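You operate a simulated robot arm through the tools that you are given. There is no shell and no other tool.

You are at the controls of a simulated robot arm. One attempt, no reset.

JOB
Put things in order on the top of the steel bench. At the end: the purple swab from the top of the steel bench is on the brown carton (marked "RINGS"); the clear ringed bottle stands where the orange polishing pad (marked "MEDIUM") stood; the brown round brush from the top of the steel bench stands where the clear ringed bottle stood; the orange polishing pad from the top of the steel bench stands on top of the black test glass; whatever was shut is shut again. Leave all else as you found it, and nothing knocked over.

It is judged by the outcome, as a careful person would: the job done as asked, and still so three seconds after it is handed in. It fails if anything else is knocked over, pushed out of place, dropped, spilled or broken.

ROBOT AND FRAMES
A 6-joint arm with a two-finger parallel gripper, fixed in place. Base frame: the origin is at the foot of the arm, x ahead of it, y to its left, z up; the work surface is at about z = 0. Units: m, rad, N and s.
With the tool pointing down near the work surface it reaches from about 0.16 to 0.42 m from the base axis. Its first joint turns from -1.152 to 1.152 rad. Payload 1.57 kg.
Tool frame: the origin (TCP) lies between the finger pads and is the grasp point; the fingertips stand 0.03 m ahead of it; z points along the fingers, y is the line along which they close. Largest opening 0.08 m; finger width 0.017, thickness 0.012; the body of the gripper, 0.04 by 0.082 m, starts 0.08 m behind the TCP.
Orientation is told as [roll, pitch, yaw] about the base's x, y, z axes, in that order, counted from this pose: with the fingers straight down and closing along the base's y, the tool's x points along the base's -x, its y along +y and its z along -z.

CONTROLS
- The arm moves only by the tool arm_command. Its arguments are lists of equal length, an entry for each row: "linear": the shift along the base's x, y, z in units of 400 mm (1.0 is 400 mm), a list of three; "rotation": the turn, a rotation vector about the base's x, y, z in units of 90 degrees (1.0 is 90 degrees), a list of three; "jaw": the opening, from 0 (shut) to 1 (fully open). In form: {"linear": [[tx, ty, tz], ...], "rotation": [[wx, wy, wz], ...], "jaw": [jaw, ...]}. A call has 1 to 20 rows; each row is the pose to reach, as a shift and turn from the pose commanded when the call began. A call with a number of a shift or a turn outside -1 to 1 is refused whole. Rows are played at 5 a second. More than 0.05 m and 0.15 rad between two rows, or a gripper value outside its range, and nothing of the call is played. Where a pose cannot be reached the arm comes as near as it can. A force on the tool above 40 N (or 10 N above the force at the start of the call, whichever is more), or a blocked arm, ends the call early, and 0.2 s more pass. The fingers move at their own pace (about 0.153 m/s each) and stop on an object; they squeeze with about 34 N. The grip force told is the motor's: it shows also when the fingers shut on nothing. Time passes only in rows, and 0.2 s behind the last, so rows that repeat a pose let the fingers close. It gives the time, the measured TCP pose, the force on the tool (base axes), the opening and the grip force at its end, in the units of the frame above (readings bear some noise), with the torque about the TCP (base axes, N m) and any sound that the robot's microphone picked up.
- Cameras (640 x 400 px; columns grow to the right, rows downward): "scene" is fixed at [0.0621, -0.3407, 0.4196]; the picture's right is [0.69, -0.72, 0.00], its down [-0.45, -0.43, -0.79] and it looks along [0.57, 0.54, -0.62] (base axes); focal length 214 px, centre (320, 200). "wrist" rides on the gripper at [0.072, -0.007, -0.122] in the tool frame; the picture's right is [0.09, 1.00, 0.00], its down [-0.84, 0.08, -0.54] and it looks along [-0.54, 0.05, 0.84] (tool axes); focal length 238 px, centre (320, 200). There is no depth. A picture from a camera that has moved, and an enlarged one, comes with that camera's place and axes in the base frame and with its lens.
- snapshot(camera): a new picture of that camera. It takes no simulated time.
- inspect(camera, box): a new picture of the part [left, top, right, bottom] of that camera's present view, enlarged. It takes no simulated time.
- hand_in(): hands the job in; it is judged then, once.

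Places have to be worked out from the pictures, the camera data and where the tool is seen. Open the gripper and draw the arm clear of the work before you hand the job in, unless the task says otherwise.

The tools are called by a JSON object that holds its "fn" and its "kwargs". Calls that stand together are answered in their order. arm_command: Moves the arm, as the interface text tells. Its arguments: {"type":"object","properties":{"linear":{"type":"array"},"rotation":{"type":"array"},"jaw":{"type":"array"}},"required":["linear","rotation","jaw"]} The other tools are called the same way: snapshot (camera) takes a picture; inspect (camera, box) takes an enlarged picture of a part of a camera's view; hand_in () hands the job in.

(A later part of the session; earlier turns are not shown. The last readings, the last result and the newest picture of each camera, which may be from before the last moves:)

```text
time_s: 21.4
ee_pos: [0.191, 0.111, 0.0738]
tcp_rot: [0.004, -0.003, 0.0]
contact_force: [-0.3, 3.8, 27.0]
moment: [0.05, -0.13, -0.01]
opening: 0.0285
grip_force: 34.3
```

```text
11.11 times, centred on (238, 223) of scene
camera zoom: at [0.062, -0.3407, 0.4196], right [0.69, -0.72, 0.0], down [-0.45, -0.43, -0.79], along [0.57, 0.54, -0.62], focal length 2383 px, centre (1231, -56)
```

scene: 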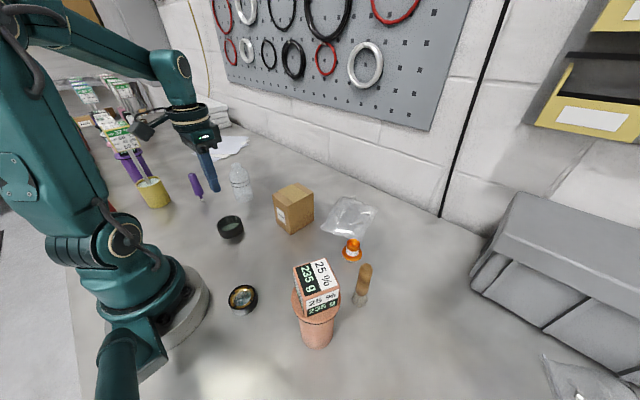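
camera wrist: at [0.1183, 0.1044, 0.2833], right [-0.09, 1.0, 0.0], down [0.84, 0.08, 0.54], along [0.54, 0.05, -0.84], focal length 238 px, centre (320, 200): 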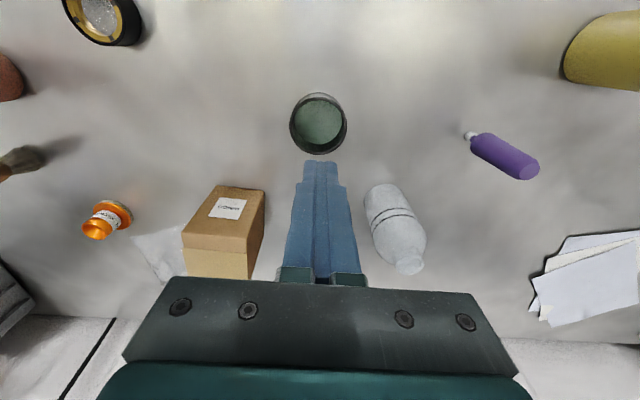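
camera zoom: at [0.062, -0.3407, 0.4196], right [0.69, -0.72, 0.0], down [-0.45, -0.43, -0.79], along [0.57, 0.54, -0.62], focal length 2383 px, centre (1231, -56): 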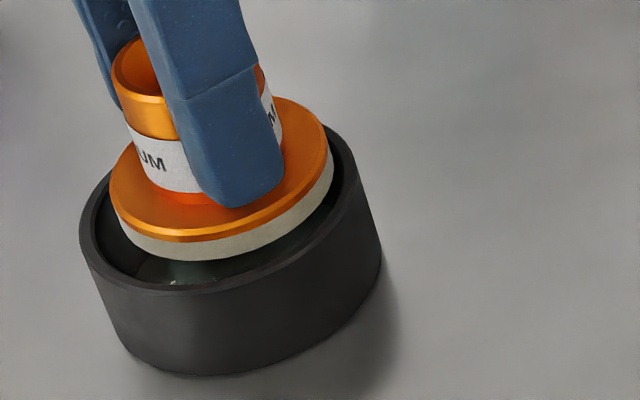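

Contact shows at about 27 N upward with the base near z = 0.025, and the torque is small. The pad is either resting flat on thick glass just under the rim or catching the +x rim. I'll raise it slightly, shift about 3 mm back in x and 1 mm in y, and lower again gently to compare the contact height.

{"fn": "arm_command", "kwargs": {"linear": [[0, 0, 0.01], [0, 0, 0.02], [-0.005, -0.002, 0.02], [-0.01, -0.003, 0.02], [-0.01, -0.003, 0.02]], "rotation": [[0, 0, 0], [0, 0, 0], [0, 0, 0], [0, 0, 0], [0, 0, 0]], "jaw": [0, 0, 0, 0, 0]}}

{"fn": "inspect", "kwargs": {"camera": "wrist", "box": [270, 95, 370, 165]}}

{"fn": "inspect", "kwargs": {"camera": "scene", "box": [214, 205, 262, 241]}}

```text
time_s: 22.6
ee_pos: [0.1863, 0.109, 0.0797]
tcp_rot: [0.0, 0.0, -0.001]
contact_force: [-0.9, -0.2, -0.6]
moment: [0.0, 0.02, -0.02]
opening: 0.0284
grip_force: 33.8
```

```text
5.71 times, centred on (320, 130) of wrist
camera zoom: at [0.1153, 0.1015, 0.2022], right [-0.09, 1.0, 0.0], down [0.84, 0.08, 0.54], along [0.54, 0.05, -0.84], focal length 1362 px, centre (320, 600)
```

zoom: 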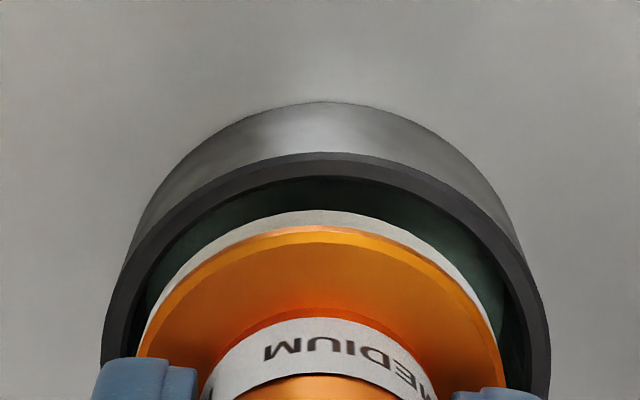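

```text
11.11 times, centred on (238, 223) of scene
camera zoom: at [0.0621, -0.3407, 0.4196], right [0.69, -0.72, 0.0], down [-0.45, -0.43, -0.79], along [0.57, 0.54, -0.62], focal length 2383 px, centre (1231, -56)
```

zoom: 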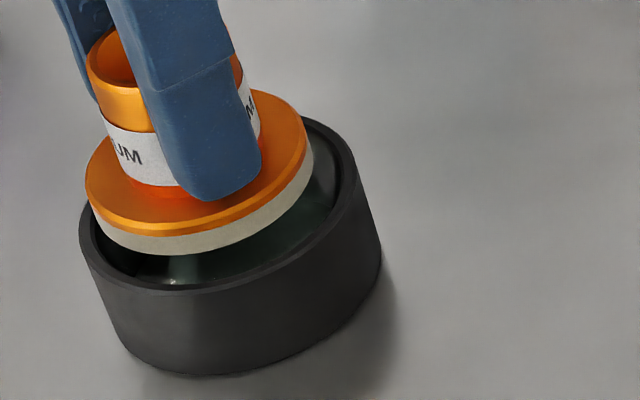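

In free air the arm overshot a little: the ring's centre is now about 2 mm further in +x than the pad. I'll apply a small correction, staying just above the rim, then view both edges at high zoom.

{"fn": "arm_command", "kwargs": {"linear": [[0.0025, -0.001, 0], [0.005, -0.002, 0], [0.005, -0.002, 0], [0.005, -0.002, 0]], "rotation": [[0, 0, 0], [0, 0, 0], [0, 0, 0], [0, 0, 0]], "jaw": [0, 0, 0, 0]}}

{"fn": "inspect", "kwargs": {"camera": "wrist", "box": [280, 95, 360, 155]}}

{"fn": "inspect", "kwargs": {"camera": "scene", "box": [216, 210, 256, 235]}}

```text
time_s: 23.6
ee_pos: [0.1877, 0.1063, 0.0797]
tcp_rot: [-0.003, 0.0, 0.001]
contact_force: [-0.1, 0.2, -0.6]
moment: [-0.01, 0.03, 0.0]
opening: 0.0287
grip_force: 34.2
```

```text
6.67 times, centred on (320, 125) of wrist
camera zoom: at [0.1175, 0.0999, 0.2026], right [-0.09, 1.0, 0.0], down [0.84, 0.08, 0.54], along [0.54, 0.05, -0.84], focal length 1589 px, centre (320, 700)
```

zoom: 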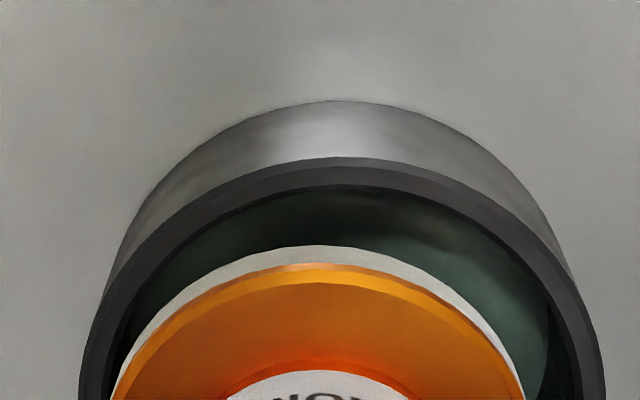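

```text
16.00 times, centred on (236, 222) of scene
camera zoom: at [0.0621, -0.3407, 0.4196], right [0.69, -0.72, 0.0], down [-0.45, -0.43, -0.79], along [0.57, 0.54, -0.62], focal length 3432 px, centre (1664, -160)
```

zoom: 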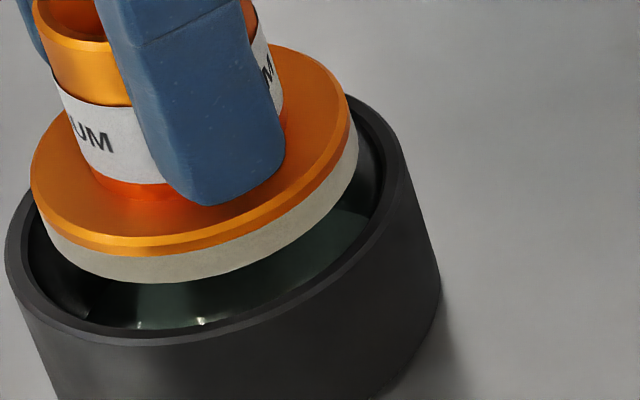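

The pad now sits about 2.5 mm too far toward -y, since the arm has position errors of a mm or two. I'll nudge it +y and check again before lowering.

{"fn": "arm_command", "kwargs": {"linear": [[0.001, 0.003, 0], [0.002, 0.006, 0], [0.002, 0.006, 0], [0.002, 0.006, 0]], "rotation": [[0, 0, 0], [0, 0, 0], [0, 0, 0], [0, 0, 0]], "jaw": [0, 0, 0, 0]}}

{"fn": "inspect", "kwargs": {"camera": "wrist", "box": [280, 95, 360, 155]}}

{"fn": "inspect", "kwargs": {"camera": "scene", "box": [216, 210, 256, 235]}}

```text
time_s: 24.6
ee_pos: [0.19, 0.1092, 0.0793]
tcp_rot: [0.001, 0.0, 0.0]
contact_force: [0.4, 0.0, -1.1]
moment: [-0.03, -0.01, 0.0]
opening: 0.0287
grip_force: 34.0
```

```text
6.67 times, centred on (320, 125) of wrist
camera zoom: at [0.1181, 0.1026, 0.2022], right [-0.09, 1.0, 0.0], down [0.84, 0.08, 0.54], along [0.54, 0.05, -0.84], focal length 1589 px, centre (320, 700)
```

zoom: 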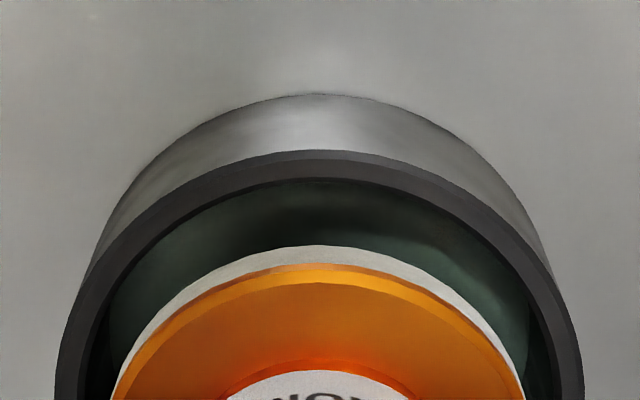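

```text
16.00 times, centred on (236, 222) of scene
camera zoom: at [0.0621, -0.3407, 0.4196], right [0.69, -0.72, 0.0], down [-0.45, -0.43, -0.79], along [0.57, 0.54, -0.62], focal length 3432 px, centre (1664, -160)
```

zoom: 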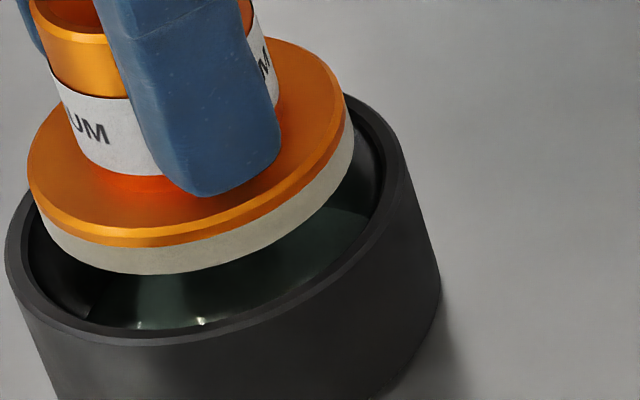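

The pad is now centred within about 1 mm by the wrist view, and the scene view agrees to within 2–3 mm. I'll lower slowly and read the contact height.

{"fn": "arm_command", "kwargs": {"linear": [[-0.001, -0.002, -0.004], [-0.001, -0.002, -0.008], [-0.001, -0.002, -0.012], [-0.001, -0.002, -0.015], [-0.001, -0.002, -0.015]], "rotation": [[0, 0, 0], [0, 0, 0], [0, 0, 0], [0, 0, 0], [0, 0, 0]], "jaw": [0, 0, 0, 0, 0]}}

{"fn": "inspect", "kwargs": {"camera": "wrist", "box": [280, 95, 360, 155]}}

{"fn": "inspect", "kwargs": {"camera": "scene", "box": [216, 210, 256, 235]}}

```text
time_s: 25.8
ee_pos: [0.1887, 0.1098, 0.0745]
tcp_rot: [0.001, 0.0, -0.001]
contact_force: [0.7, 0.6, -1.7]
moment: [0.0, -0.02, 0.01]
opening: 0.0287
grip_force: 34.5
```

```text
6.67 times, centred on (320, 125) of wrist
camera zoom: at [0.1171, 0.1023, 0.1968], right [-0.09, 1.0, 0.0], down [0.84, 0.08, 0.54], along [0.54, 0.05, -0.84], focal length 1589 px, centre (320, 700)
```

zoom: 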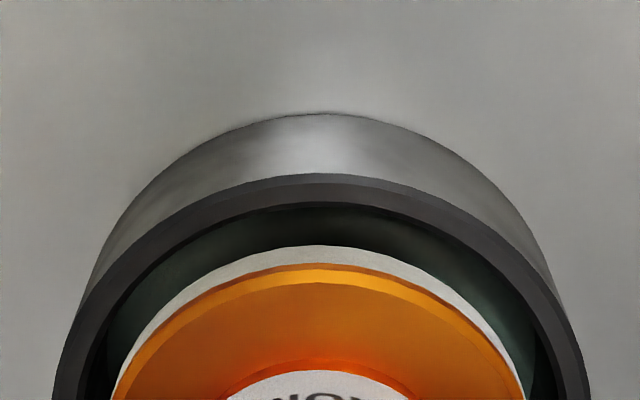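

```text
16.00 times, centred on (236, 222) of scene
camera zoom: at [0.0621, -0.3407, 0.4196], right [0.69, -0.72, 0.0], down [-0.45, -0.43, -0.79], along [0.57, 0.54, -0.62], focal length 3432 px, centre (1664, -160)
```

zoom: 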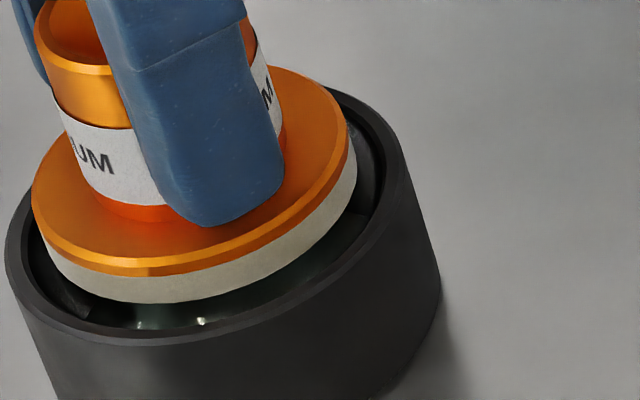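

Still no contact, and the pad remains well centred. I'll continue down in 1 mm steps.

{"fn": "arm_command", "kwargs": {"linear": [[0.001, 0, -0.003], [0.001, 0, -0.006], [0.001, 0, -0.009], [0.001, 0, -0.012], [0.001, 0, -0.012]], "rotation": [[0, 0, 0], [0, 0, 0], [0, 0, 0], [0, 0, 0], [0, 0, 0]], "jaw": [0, 0, 0, 0, 0]}}

{"fn": "inspect", "kwargs": {"camera": "wrist", "box": [280, 95, 360, 155]}}

{"fn": "inspect", "kwargs": {"camera": "scene", "box": [216, 210, 256, 235]}}

```text
time_s: 27.0
ee_pos: [0.1883, 0.1104, 0.069]
tcp_rot: [0.003, -0.002, -0.001]
contact_force: [-2.3, -1.9, 27.2]
moment: [-0.14, -0.01, 0.04]
opening: 0.0287
grip_force: 34.5
```

```text
6.67 times, centred on (320, 125) of wrist
camera zoom: at [0.1185, 0.1022, 0.1917], right [-0.09, 1.0, 0.0], down [0.84, 0.08, 0.54], along [0.54, 0.05, -0.84], focal length 1589 px, centre (320, 700)
```

zoom: 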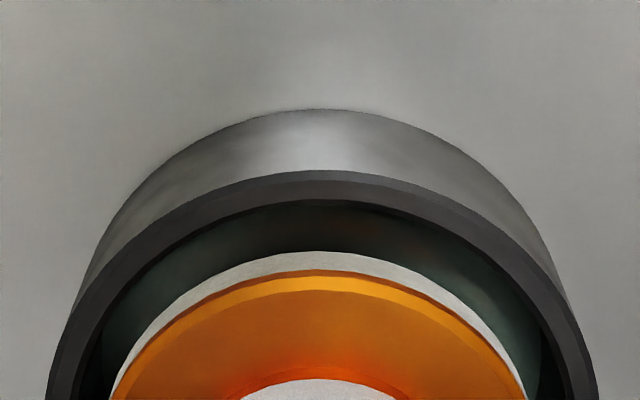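

```text
16.00 times, centred on (236, 222) of scene
camera zoom: at [0.062, -0.3407, 0.4196], right [0.69, -0.72, 0.0], down [-0.45, -0.43, -0.79], along [0.57, 0.54, -0.62], focal length 3432 px, centre (1664, -160)
```

zoom: 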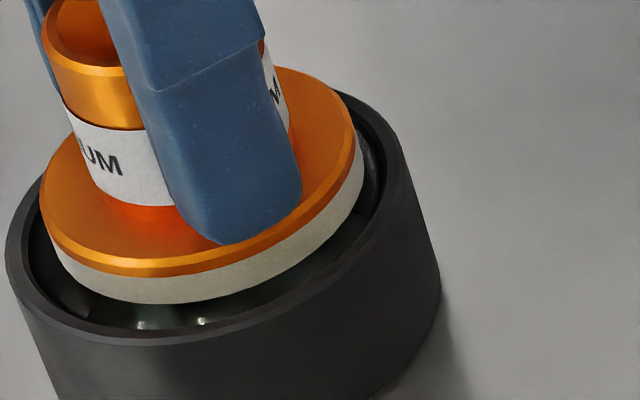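

Contact comes at the same pad height as before, with the base at z ≈ 0.023. The pad slid a couple of mm in the grip at about 27 N. So it's seated on solid glass just below the rim and centred inside it. I'll ease off the pressure before releasing.

{"fn": "arm_command", "kwargs": {"linear": [[0, 0, 0.002], [0, 0, 0.004], [0, 0, 0.004]], "rotation": [[0, 0, 0], [0, 0, 0], [0, 0, 0]], "jaw": [0, 0, 0]}}

{"fn": "inspect", "kwargs": {"camera": "scene", "box": [216, 205, 256, 235]}}

```text
time_s: 27.8
ee_pos: [0.1884, 0.1097, 0.0702]
tcp_rot: [0.0, 0.0, 0.0]
contact_force: [0.4, -0.8, -1.1]
moment: [-0.01, 0.02, 0.01]
opening: 0.0285
grip_force: 33.8
```

```text
13.33 times, centred on (236, 220) of scene
camera zoom: at [0.0621, -0.3407, 0.4196], right [0.69, -0.72, 0.0], down [-0.45, -0.43, -0.79], along [0.57, 0.54, -0.62], focal length 2860 px, centre (1440, -67)
```

zoom: 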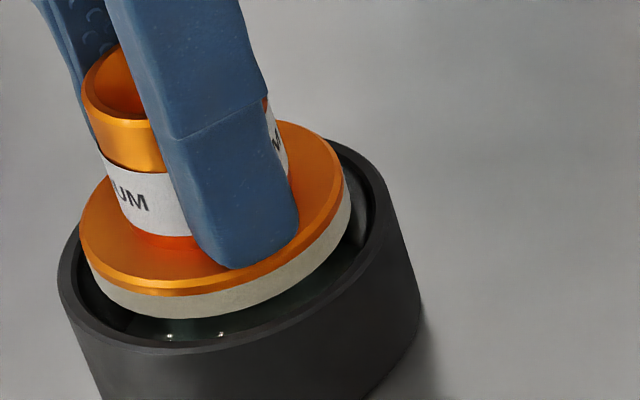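

The preload is gone. I'll lower 1 mm to seat the pad, open the jaw slowly, then rise straight up.

{"fn": "arm_command", "kwargs": {"linear": [[0, 0, -0.0015], [0, 0, -0.0025], [0, 0, -0.0025], [0, 0, -0.0025], [0, 0, -0.0025], [0, 0, -0.0025], [0, 0, 0.0], [0, 0, 0.01], [0, 0, 0.03], [0, 0, 0.07], [0, 0, 0.12], [0, 0, 0.17], [0, 0, 0.17]], "rotation": [[0, 0, 0], [0, 0, 0], [0, 0, 0], [0, 0, 0], [0, 0, 0], [0, 0, 0], [0, 0, 0], [0, 0, 0], [0, 0, 0], [0, 0, 0], [0, 0, 0], [0, 0, 0], [0, 0, 0]], "jaw": [0, 0.3, 0.36, 0.4, 0.5, 0.65, 0.65, 0.65, 0.65, 0.65, 0.65, 0.65, 0.65]}}

{"fn": "snapshot", "kwargs": {"camera": "wrist"}}

{"fn": "inspect", "kwargs": {"camera": "scene", "box": [206, 200, 256, 240]}}

{"fn": "inspect", "kwargs": {"camera": "wrist", "box": [270, 80, 370, 160]}}

```text
time_s: 30.6
ee_pos: [0.1893, 0.1101, 0.1416]
tcp_rot: [0.002, 0.0, 0.001]
contact_force: [0.2, 0.3, -0.2]
moment: [-0.02, 0.0, 0.0]
opening: 0.0518
grip_force: 0.0
```

```text
taken
camera wrist: at [0.1188, 0.1023, 0.2641], right [-0.09, 1.0, 0.0], down [0.84, 0.08, 0.54], along [0.54, 0.05, -0.84], focal length 238 px, centre (320, 200)
```

wrist: 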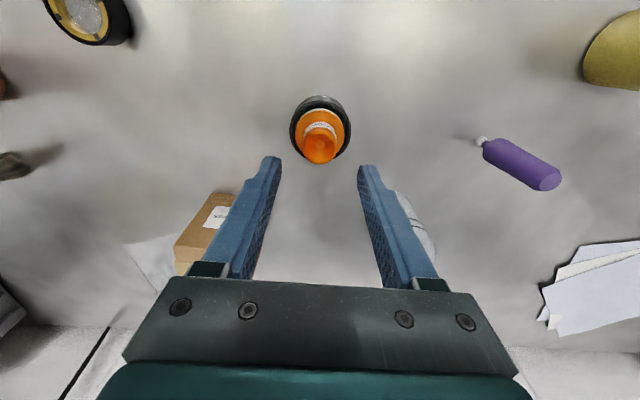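

```text
10.00 times, centred on (231, 220) of scene
camera zoom: at [0.0621, -0.3407, 0.4196], right [0.69, -0.72, 0.0], down [-0.45, -0.43, -0.79], along [0.57, 0.54, -0.62], focal length 2145 px, centre (1210, 0)
```

zoom: 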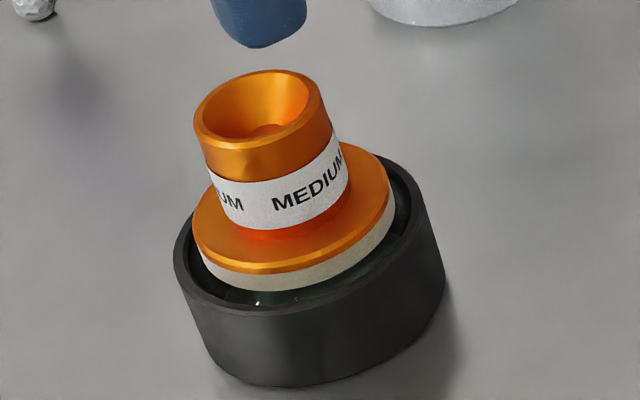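

```text
5.00 times, centred on (320, 120) of wrist
camera zoom: at [0.1188, 0.1023, 0.2641], right [-0.09, 1.0, 0.0], down [0.84, 0.08, 0.54], along [0.54, 0.05, -0.84], focal length 1192 px, centre (320, 600)
```

zoom: 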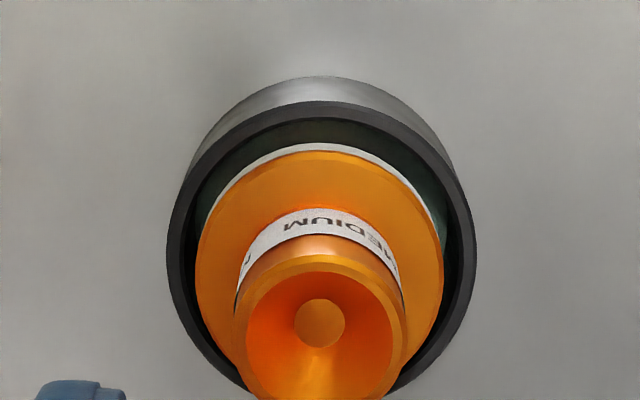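

The pad is standing cleanly on the test glass, centred within the rim, and the glass hasn't moved. Next is the bottle: I'll move to look at it from nearer, staying high.

{"fn": "arm_command", "kwargs": {"linear": [[0.0, 0.0, 0.05], [0.0, 0.0, 0.12], [0.03, 0.06, 0.16], [0.06, 0.13, 0.17], [0.08, 0.2, 0.17], [0.08, 0.24, 0.17], [0.08, 0.24, 0.17]], "rotation": [[0, 0, 0], [0, 0, 0], [0, 0, 0], [0, 0, 0], [0, 0, 0], [0, 0, 0], [0, 0, 0]], "jaw": [0.65, 0.7, 0.8, 0.9, 1, 1, 1]}}

{"fn": "snapshot", "kwargs": {"camera": "wrist"}}

{"fn": "inspect", "kwargs": {"camera": "scene", "box": [215, 150, 265, 210]}}

{"fn": "snapshot", "kwargs": {"camera": "scene"}}

```text
time_s: 32.2
ee_pos: [0.2223, 0.2055, 0.2051]
tcp_rot: [0.001, 0.0, 0.0]
contact_force: [-0.2, 0.9, -0.3]
moment: [0.0, 0.04, -0.02]
opening: 0.08
grip_force: 0.0
```

```text
taken
camera wrist: at [0.1516, 0.1987, 0.3281], right [-0.09, 1.0, 0.0], down [0.84, 0.08, 0.54], along [0.54, 0.05, -0.84], focal length 238 px, centre (320, 200)
```

wrist: 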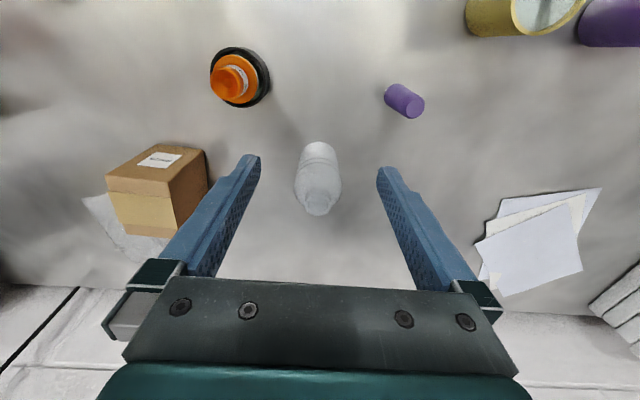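

```text
6.67 times, centred on (240, 180) of scene
camera zoom: at [0.0621, -0.3407, 0.4196], right [0.69, -0.72, 0.0], down [-0.45, -0.43, -0.79], along [0.57, 0.54, -0.62], focal length 1430 px, centre (853, 333)
```

zoom: 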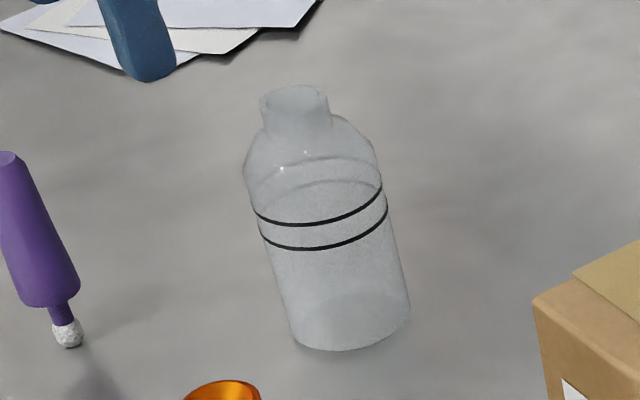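

```text
taken
```

scene: 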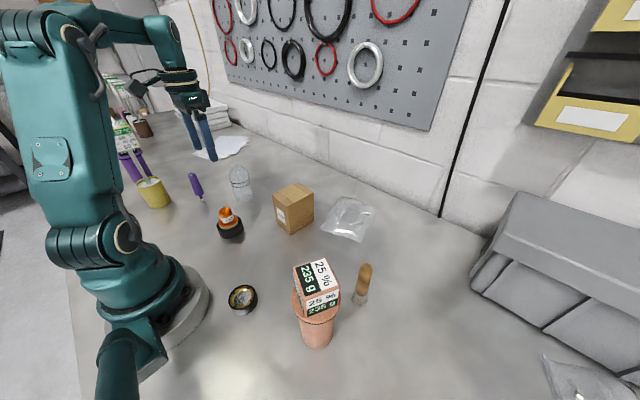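

{"fn": "inspect", "kwargs": {"camera": "wrist", "box": [270, 130, 370, 225]}}

{"fn": "inspect", "kwargs": {"camera": "wrist", "box": [200, 30, 440, 180]}}

```text
4.21 times, centred on (320, 178) of wrist
camera zoom: at [0.1516, 0.1987, 0.3281], right [-0.09, 1.0, 0.0], down [0.84, 0.08, 0.54], along [0.54, 0.05, -0.84], focal length 1004 px, centre (320, 295)
```

zoom: 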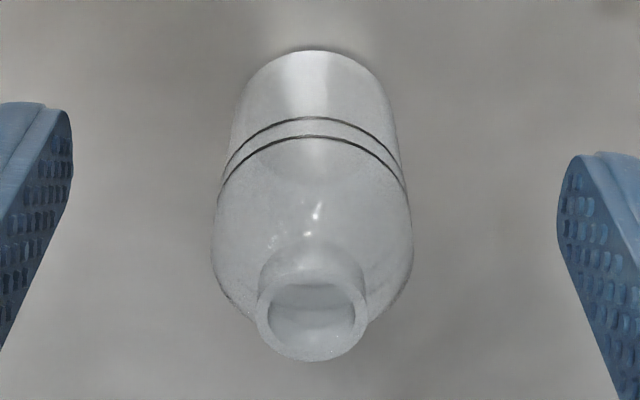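

```text
2.67 times, centred on (320, 105) of wrist
camera zoom: at [0.1516, 0.1987, 0.3281], right [-0.09, 1.0, 0.0], down [0.84, 0.08, 0.54], along [0.54, 0.05, -0.84], focal length 636 px, centre (320, 453)
```

zoom: 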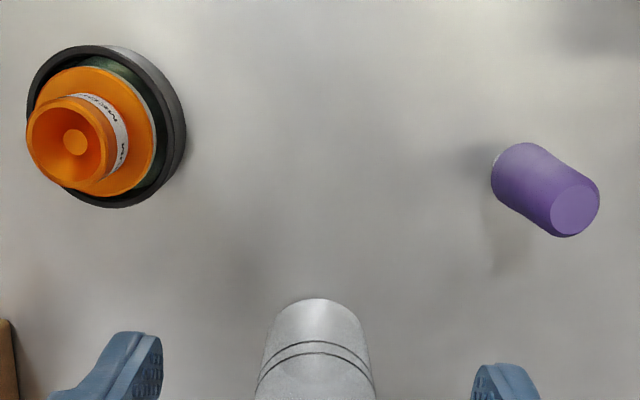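

The bottle is about 0.055 m across and 0.12 m tall with an open neck, centred near (0.290, 0.207). I'll place the open gripper above it and check alignment before coming down around the body.

{"fn": "arm_command", "kwargs": {"linear": [[0.06, 0.002, -0.01], [0.12, 0.004, -0.03], [0.172, 0.005, -0.07], [0.172, 0.005, -0.09], [0.172, 0.005, -0.09]], "rotation": [[0, 0, 0], [0, 0, 0], [0, 0, 0], [0, 0, 0], [0, 0, 0]], "jaw": [1, 1, 1, 1, 1]}}

{"fn": "snapshot", "kwargs": {"camera": "wrist"}}

{"fn": "snapshot", "kwargs": {"camera": "scene"}}

{"fn": "inspect", "kwargs": {"camera": "wrist", "box": [230, 90, 410, 210]}}

```text
time_s: 33.4
ee_pos: [0.2909, 0.2074, 0.1707]
tcp_rot: [0.004, -0.001, 0.0]
contact_force: [0.1, -0.2, 0.6]
moment: [-0.03, -0.03, 0.03]
opening: 0.0799
grip_force: 0.1
```

```text
taken
camera wrist: at [0.2205, 0.1995, 0.2931], right [-0.09, 1.0, 0.0], down [0.84, 0.08, 0.54], along [0.54, 0.05, -0.84], focal length 238 px, centre (320, 200)
```

wrist: 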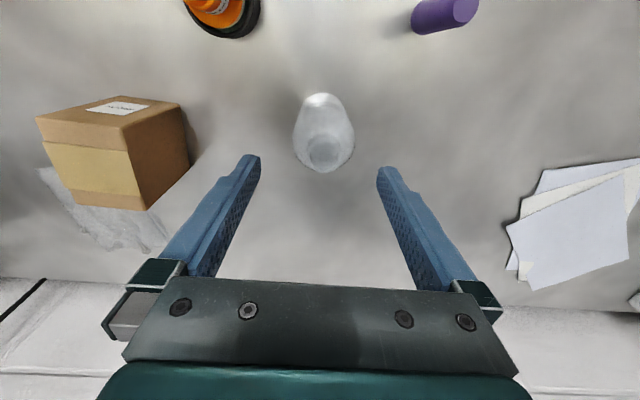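

```text
taken
```

scene: 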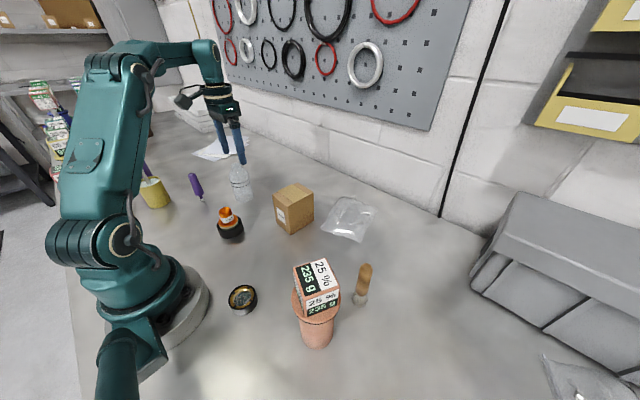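

```text
3.33 times, centred on (320, 150) of wrist
camera zoom: at [0.2205, 0.1995, 0.2931], right [-0.09, 1.0, 0.0], down [0.84, 0.08, 0.54], along [0.54, 0.05, -0.84], focal length 794 px, centre (320, 367)
```

zoom: 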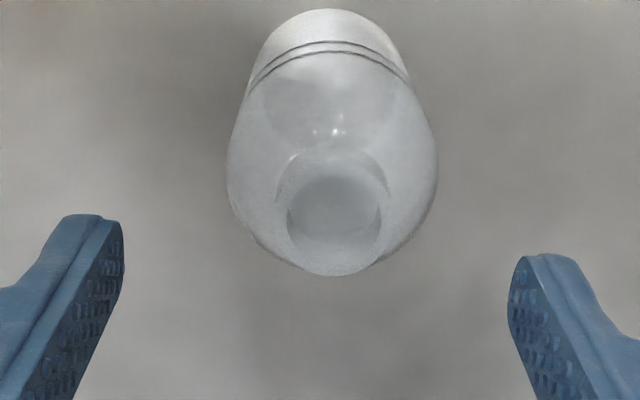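

The bottle's axis is about 2.5 mm to +y of the TCP, at about (0.290, 0.2095), with ample clearance on both sides. I'll correct that, lower to TCP z ≈ 0.06 around the body, and close gently.

{"fn": "arm_command", "kwargs": {"linear": [[0, 0.006, -0.02], [0, 0.006, -0.07], [0, 0.006, -0.12], [0, 0.006, -0.17], [0, 0.006, -0.22], [0, 0.006, -0.26], [0, 0.006, -0.276], [0, 0.006, -0.276], [0, 0.006, -0.276], [0, 0.006, -0.276], [0, 0.006, -0.276]], "rotation": [[0, 0, 0], [0, 0, 0], [0, 0, 0], [0, 0, 0], [0, 0, 0], [0, 0, 0], [0, 0, 0], [0, 0, 0], [0, 0, 0], [0, 0, 0], [0, 0, 0]], "jaw": [1, 1, 1, 1, 1, 1, 1, 0.85, 0.75, 0.68, 0.6]}}

{"fn": "inspect", "kwargs": {"camera": "wrist", "box": [200, 60, 440, 240]}}

{"fn": "inspect", "kwargs": {"camera": "scene", "box": [205, 140, 275, 210]}}

```text
time_s: 35.8
ee_pos: [0.2892, 0.212, 0.0586]
tcp_rot: [-0.001, 0.0, -0.001]
contact_force: [0.3, 0.1, 0.8]
moment: [0.0, -0.01, 0.01]
opening: 0.0548
grip_force: 33.8
```

```text
2.22 times, centred on (320, 150) of wrist
camera zoom: at [0.2183, 0.2033, 0.1819], right [-0.09, 1.0, 0.0], down [0.84, 0.08, 0.54], along [0.54, 0.05, -0.84], focal length 530 px, centre (320, 311)
```

zoom: 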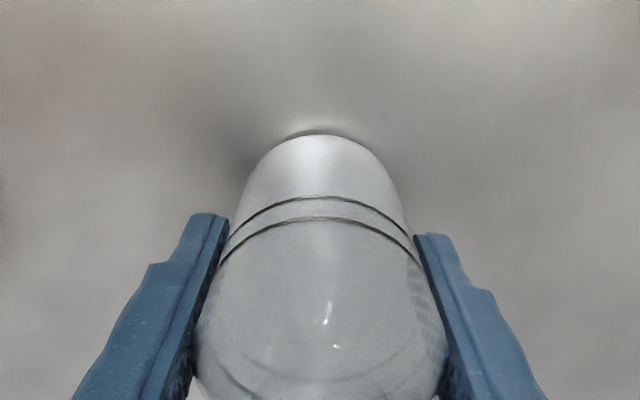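

```text
5.71 times, centred on (240, 175) of scene
camera zoom: at [0.0621, -0.3407, 0.4196], right [0.69, -0.72, 0.0], down [-0.45, -0.43, -0.79], along [0.57, 0.54, -0.62], focal length 1226 px, centre (777, 343)
```

zoom: 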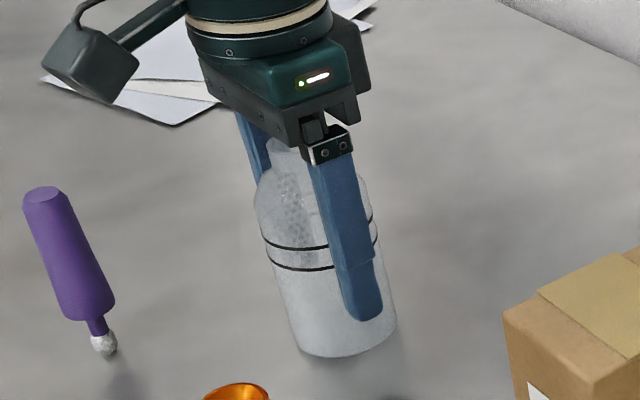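

The bottle is gripped at 0.055 m with full force. I'll do a slow 2 cm test lift to confirm the hold.

{"fn": "arm_command", "kwargs": {"linear": [[0, 0, 0.006], [0, 0, 0.015], [0, 0, 0.028], [0, 0, 0.042], [0, 0, 0.055], [0, 0, 0.055]], "rotation": [[0, 0, 0], [0, 0, 0], [0, 0, 0], [0, 0, 0], [0, 0, 0], [0, 0, 0]], "jaw": [0.5, 0.5, 0.5, 0.5, 0.5, 0.5]}}

{"fn": "inspect", "kwargs": {"camera": "wrist", "box": [200, 60, 440, 240]}}

{"fn": "inspect", "kwargs": {"camera": "scene", "box": [205, 140, 275, 210]}}

```text
time_s: 37.2
ee_pos: [0.2883, 0.2096, 0.0831]
tcp_rot: [0.0, 0.002, 0.0]
contact_force: [0.7, 0.6, 0.0]
moment: [0.0, 0.02, -0.01]
opening: 0.0551
grip_force: 34.4
```

```text
2.22 times, centred on (320, 150) of wrist
camera zoom: at [0.2186, 0.2029, 0.2055], right [-0.09, 1.0, 0.0], down [0.84, 0.08, 0.54], along [0.54, 0.05, -0.84], focal length 530 px, centre (320, 311)
```

zoom: 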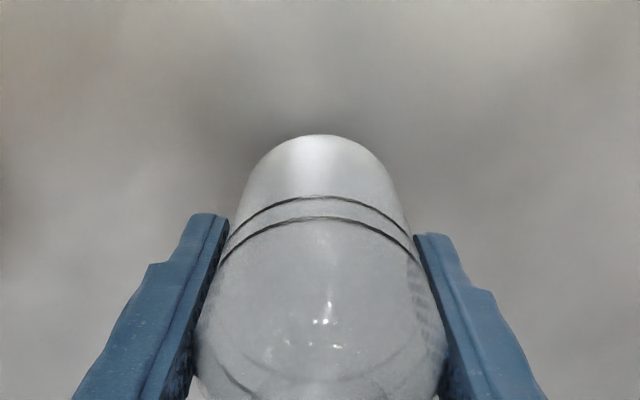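

```text
5.71 times, centred on (240, 175) of scene
camera zoom: at [0.0621, -0.3407, 0.4196], right [0.69, -0.72, 0.0], down [-0.45, -0.43, -0.79], along [0.57, 0.54, -0.62], focal length 1226 px, centre (777, 343)
```

zoom: 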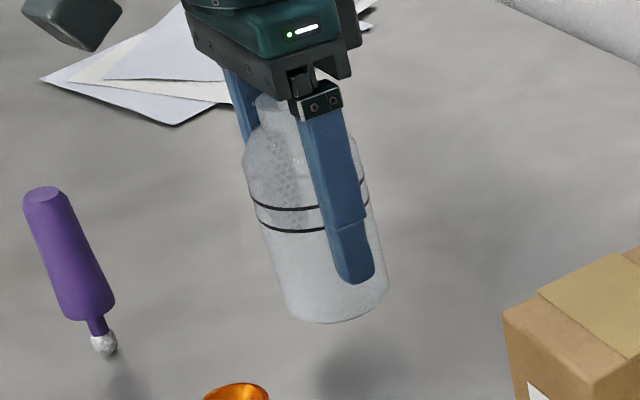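

The bottle is held and upright, and it's light. I'll carry it over to the pad's former spot along an arc inside the carton, with the bottle's bottom at about 0.13 m so it clears everything.

{"fn": "arm_command", "kwargs": {"linear": [[0, 0, 0.07], [0, 0, 0.15], [0, 0, 0.22], [-0.03, -0.06, 0.25], [-0.065, -0.145, 0.28], [-0.1, -0.23, 0.28], [-0.12, -0.32, 0.28], [-0.122, -0.41, 0.28], [-0.11, -0.5, 0.28], [-0.09, -0.59, 0.28], [-0.06, -0.68, 0.28], [-0.02, -0.76, 0.28], [0.02, -0.83, 0.27], [0.06, -0.89, 0.25], [0.105, -0.935, 0.23], [0.135, -0.95, 0.2], [0.143, -0.952, 0.2], [0.143, -0.952, 0.2]], "rotation": [[0, 0, 0], [0, 0, 0], [0, 0, 0], [0, 0, 0], [0, 0, 0], [0, 0, 0], [0, 0, 0], [0, 0, 0], [0, 0, 0], [0, 0, 0], [0, 0, 0], [0, 0, 0], [0, 0, 0], [0, 0, 0], [0, 0, 0], [0, 0, 0], [0, 0, 0], [0, 0, 0]], "jaw": [0.5, 0.5, 0.5, 0.5, 0.5, 0.5, 0.5, 0.5, 0.5, 0.5, 0.5, 0.5, 0.5, 0.5, 0.5, 0.5, 0.5, 0.5]}}

{"fn": "snapshot", "kwargs": {"camera": "wrist"}}

{"fn": "snapshot", "kwargs": {"camera": "scene"}}

```text
time_s: 41.0
ee_pos: [0.3471, -0.1707, 0.1621]
tcp_rot: [0.0, 0.001, 0.0]
contact_force: [-1.0, -0.7, 0.3]
moment: [0.0, 0.03, -0.01]
opening: 0.0548
grip_force: 34.1
```

```text
taken
camera wrist: at [0.277, -0.1782, 0.2851], right [-0.09, 1.0, 0.0], down [0.84, 0.08, 0.54], along [0.54, 0.05, -0.84], focal length 238 px, centre (320, 200)
```

wrist: 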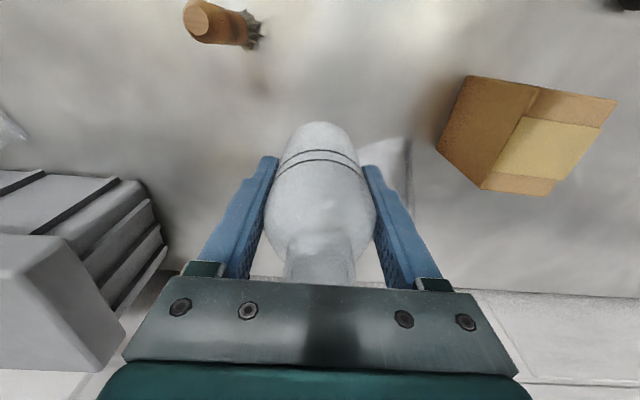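

```text
taken
```

scene: 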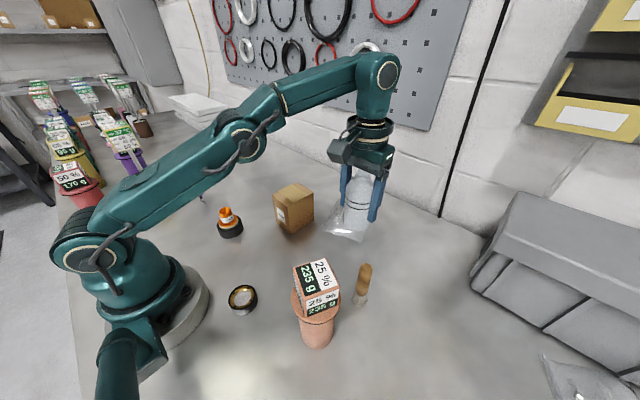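

The bottle hangs straight above the target at (0.347, -0.171). I'll lower it until its base is a few mm above the bench, then check.

{"fn": "arm_command", "kwargs": {"linear": [[0, 0, -0.05], [0, 0, -0.1], [0, 0, -0.15], [0, 0, -0.19], [0, 0, -0.22], [0, 0, -0.238], [0, 0, -0.238]], "rotation": [[0, 0, 0], [0, 0, 0], [0, 0, 0], [0, 0, 0], [0, 0, 0], [0, 0, 0], [0, 0, 0]], "jaw": [0.5, 0.5, 0.5, 0.5, 0.5, 0.5, 0.5]}}

{"fn": "inspect", "kwargs": {"camera": "scene", "box": [310, 190, 410, 290]}}

{"fn": "snapshot", "kwargs": {"camera": "wrist"}}

```text
time_s: 42.6
ee_pos: [0.3467, -0.1711, 0.0675]
tcp_rot: [0.001, -0.001, 0.0]
contact_force: [0.3, 0.0, -0.4]
moment: [0.01, 0.02, 0.03]
opening: 0.0549
grip_force: 33.5
```

```text
4.00 times, centred on (360, 240) of scene
camera zoom: at [0.0621, -0.3407, 0.4196], right [0.69, -0.72, 0.0], down [-0.45, -0.43, -0.79], along [0.57, 0.54, -0.62], focal length 858 px, centre (160, 40)
```

zoom: 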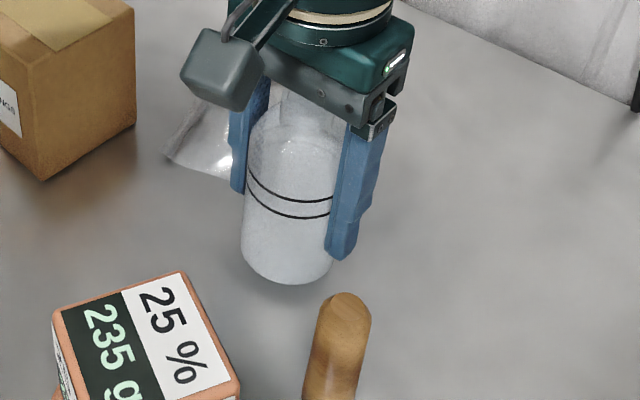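

```text
taken
camera wrist: at [0.2761, -0.1785, 0.1898], right [-0.09, 1.0, 0.0], down [0.84, 0.08, 0.54], along [0.54, 0.05, -0.84], focal length 238 px, centre (320, 200)
```

wrist: 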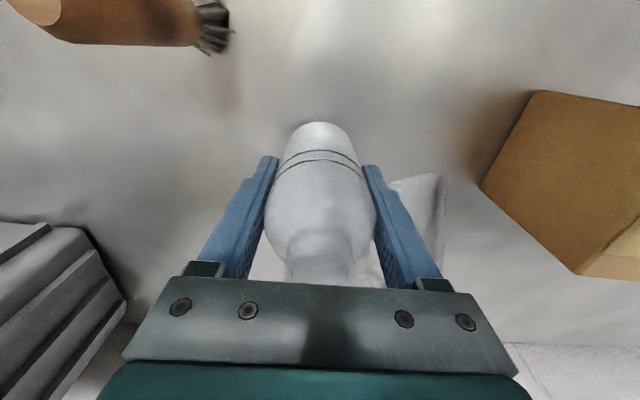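

No contact yet, with the base a few mm above the bench. I'll come down the last few mm slowly and read the force.

{"fn": "arm_command", "kwargs": {"linear": [[0, 0, -0.004], [0, 0, -0.008], [0, 0, -0.012], [0, 0, -0.015], [0, 0, -0.015]], "rotation": [[0, 0, 0], [0, 0, 0], [0, 0, 0], [0, 0, 0], [0, 0, 0]], "jaw": [0.5, 0.5, 0.5, 0.5, 0.5]}}

{"fn": "inspect", "kwargs": {"camera": "scene", "box": [320, 200, 400, 270]}}

```text
time_s: 43.8
ee_pos: [0.3464, -0.1711, 0.061]
tcp_rot: [0.001, -0.001, 0.0]
contact_force: [-0.8, 0.2, -0.4]
moment: [0.02, -0.02, 0.03]
opening: 0.0548
grip_force: 34.1
```

```text
5.71 times, centred on (360, 235) of scene
camera zoom: at [0.0621, -0.3407, 0.4196], right [0.69, -0.72, 0.0], down [-0.45, -0.43, -0.79], along [0.57, 0.54, -0.62], focal length 1226 px, centre (91, 0)
```

zoom: 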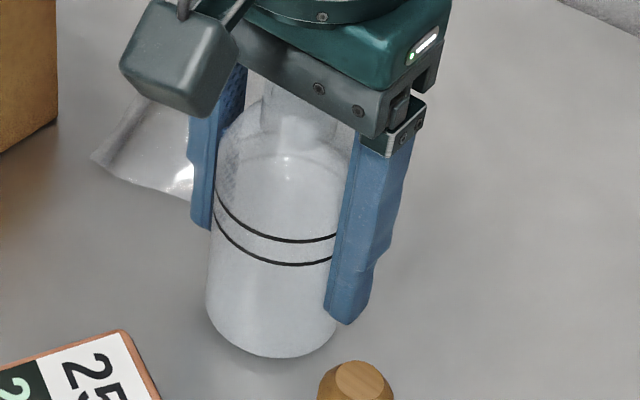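

Still no contact. I'll continue in sub-mm steps.

{"fn": "arm_command", "kwargs": {"linear": [[0, 0, -0.002], [0, 0, -0.004], [0, 0, -0.005], [0, 0, -0.005]], "rotation": [[0, 0, 0], [0, 0, 0], [0, 0, 0], [0, 0, 0]], "jaw": [0.5, 0.5, 0.5, 0.5]}}

```text
time_s: 44.8
ee_pos: [0.3471, -0.1711, 0.0593]
tcp_rot: [0.0, 0.0, -0.002]
contact_force: [-0.8, -1.9, 5.4]
moment: [-0.09, 0.06, 0.03]
opening: 0.0549
grip_force: 33.5
```

The bottle's base is on the bench with 5 N of contact. I'll open the fingers gradually and rise straight up past the neck.

{"fn": "arm_command", "kwargs": {"linear": [[0, 0, 0.001], [0, 0, 0.001], [0, 0, 0.001], [0, 0, 0.001], [0, 0, 0.02], [0, 0, 0.06], [0, 0, 0.11], [0, 0, 0.17], [0, 0, 0.23], [0, 0, 0.28], [0, 0, 0.28]], "rotation": [[0, 0, 0], [0, 0, 0], [0, 0, 0], [0, 0, 0], [0, 0, 0], [0, 0, 0], [0, 0, 0], [0, 0, 0], [0, 0, 0], [0, 0, 0], [0, 0, 0]], "jaw": [0.65, 0.72, 0.85, 0.97, 0.97, 0.97, 0.97, 0.97, 0.97, 0.97, 0.97]}}

{"fn": "snapshot", "kwargs": {"camera": "scene"}}

{"fn": "snapshot", "kwargs": {"camera": "wrist"}}

{"fn": "inspect", "kwargs": {"camera": "scene", "box": [320, 200, 400, 310]}}

```text
time_s: 47.2
ee_pos: [0.3456, -0.1707, 0.1681]
tcp_rot: [0.001, 0.002, -0.001]
contact_force: [-0.2, 0.5, -0.5]
moment: [-0.02, -0.01, -0.02]
opening: 0.0778
grip_force: 0.0
```

```text
taken
```

scene: 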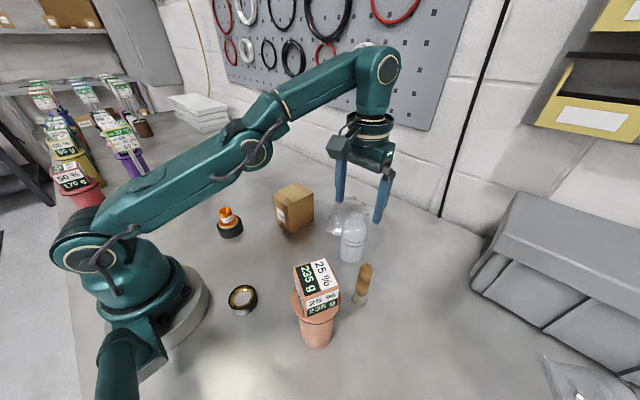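

```text
taken
camera wrist: at [0.2744, -0.1788, 0.2913], right [-0.09, 1.0, 0.0], down [0.84, 0.08, 0.54], along [0.54, 0.05, -0.84], focal length 238 px, centre (320, 200)
```

wrist: 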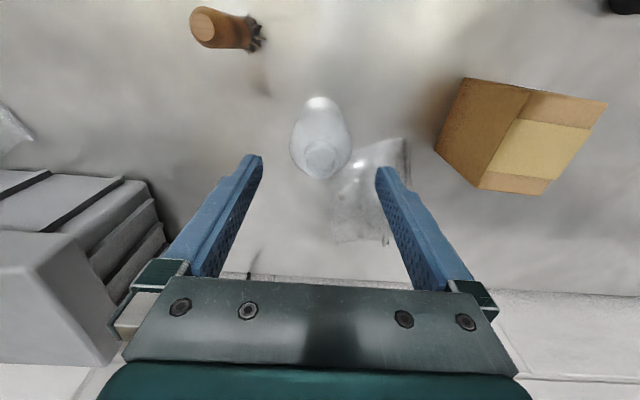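

```text
3.64 times, centred on (360, 255) of scene
camera zoom: at [0.0621, -0.3407, 0.4196], right [0.69, -0.72, 0.0], down [-0.45, -0.43, -0.79], along [0.57, 0.54, -0.62], focal length 780 px, centre (174, 0)
```

zoom: 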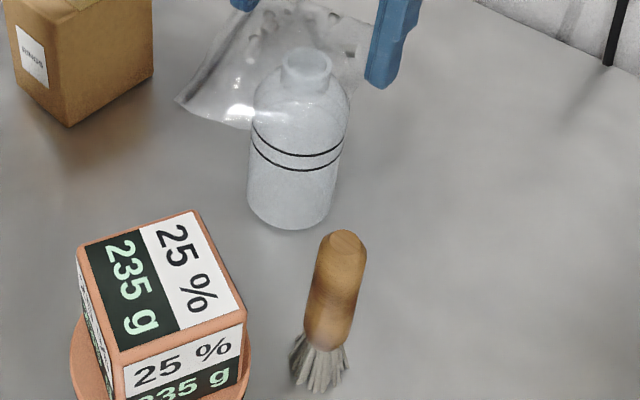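

The bottle stands upright where the pad was. Next is the brush. The tall peach-coloured pot with the cube, about 0.21 m high, is beside it, so I'll turn the gripper -90° in yaw to keep the camera head away from the cube. First I'll view the brush from about (0.265, -0.15, 0.20).

{"fn": "arm_command", "kwargs": {"linear": [[-0.02, 0.005, 0.02], [-0.06, 0.015, 0.05], [-0.11, 0.03, 0.07], [-0.16, 0.045, 0.0735], [-0.2, 0.0525, 0.0735], [-0.205, 0.0525, 0.0735], [-0.205, 0.0525, 0.0735], [-0.205, 0.0525, 0.0735], [-0.205, 0.0525, 0.0735], [-0.205, 0.0525, 0.0735], [-0.205, 0.0525, 0.0735], [-0.205, 0.0525, 0.0735], [-0.205, 0.0525, 0.0735]], "rotation": [[0, 0, -0.05], [0, 0, -0.14], [0, 0, -0.23], [0, 0, -0.32], [0, 0, -0.41], [0, 0, -0.5], [0, 0, -0.59], [0, 0, -0.68], [0, 0, -0.77], [0, 0, -0.86], [0, 0, -0.94], [0, 0, -1.0], [0, 0, -1.0]], "jaw": [0.97, 0.97, 0.97, 0.97, 0.97, 0.97, 0.97, 0.97, 0.97, 0.97, 0.97, 0.97, 0.97]}}

{"fn": "snapshot", "kwargs": {"camera": "wrist"}}

{"fn": "snapshot", "kwargs": {"camera": "scene"}}

```text
time_s: 50.0
ee_pos: [0.2633, -0.1498, 0.2001]
tcp_rot: [0.001, 0.001, -1.573]
contact_force: [-0.7, -0.1, 0.2]
moment: [0.0, 0.01, -0.03]
opening: 0.0777
grip_force: 0.0
out of reach, approached as far as the arm can: row 2
```

```text
taken
camera wrist: at [0.2581, -0.0789, 0.3227], right [1.0, 0.09, 0.0], down [0.08, -0.84, 0.54], along [0.05, -0.54, -0.84], focal length 238 px, centre (320, 200)
```

wrist: 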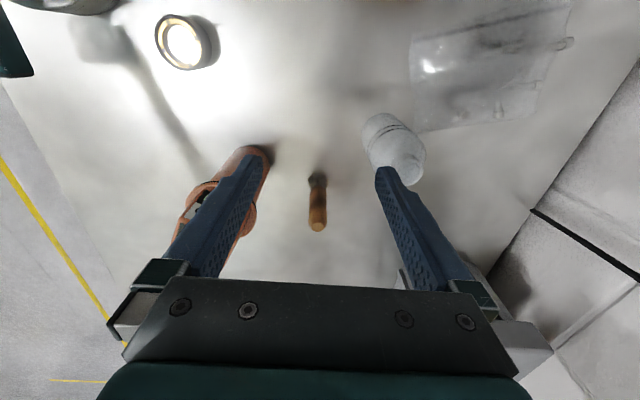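

```text
taken
```

scene: 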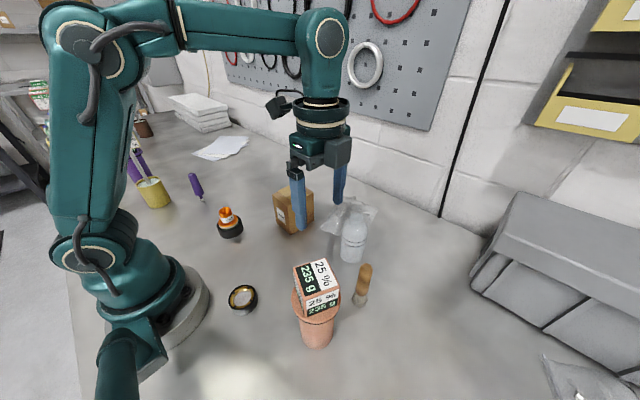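

{"fn": "inspect", "kwargs": {"camera": "wrist", "box": [270, 150, 370, 240]}}

{"fn": "inspect", "kwargs": {"camera": "wrist", "box": [160, 120, 340, 260]}}

{"fn": "inspect", "kwargs": {"camera": "scene", "box": [335, 255, 390, 315]}}

```text
4.44 times, centred on (320, 195) of wrist
camera zoom: at [0.2581, -0.0789, 0.3227], right [1.0, 0.09, 0.0], down [0.08, -0.84, 0.54], along [0.05, -0.54, -0.84], focal length 1059 px, centre (320, 222)
```

zoom: 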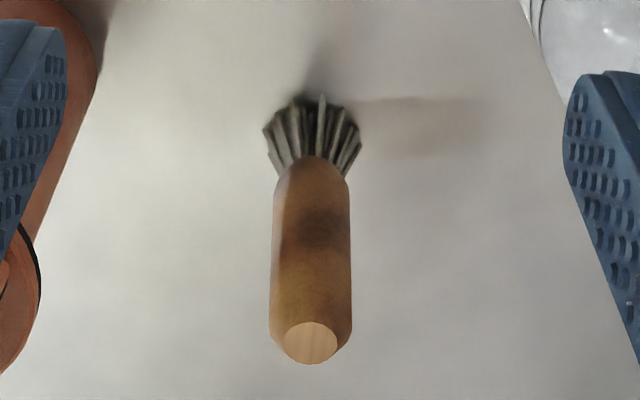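

```text
2.86 times, centred on (250, 190) of wrist
camera zoom: at [0.2581, -0.0789, 0.3227], right [1.0, 0.09, 0.0], down [0.08, -0.84, 0.54], along [0.05, -0.54, -0.84], focal length 681 px, centre (520, 229)
```

zoom: 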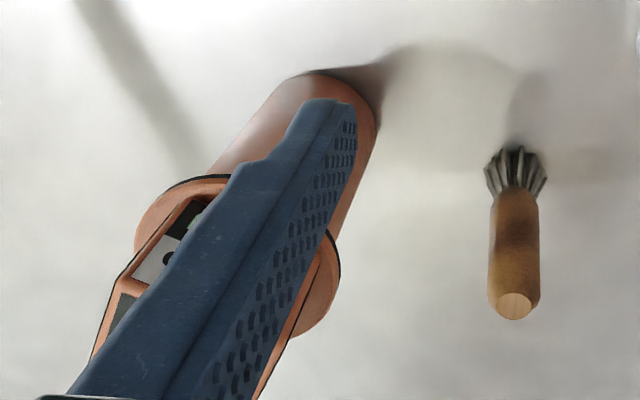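

```text
6.67 times, centred on (362, 285) of scene
camera zoom: at [0.0621, -0.3407, 0.4196], right [0.69, -0.72, 0.0], down [-0.45, -0.43, -0.79], along [0.57, 0.54, -0.62], focal length 1430 px, centre (37, -367)
```

zoom: 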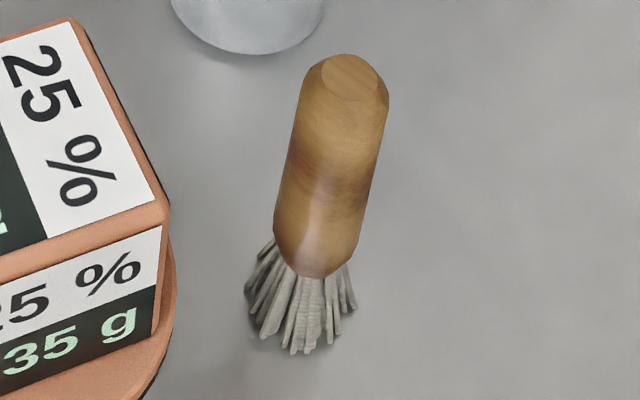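

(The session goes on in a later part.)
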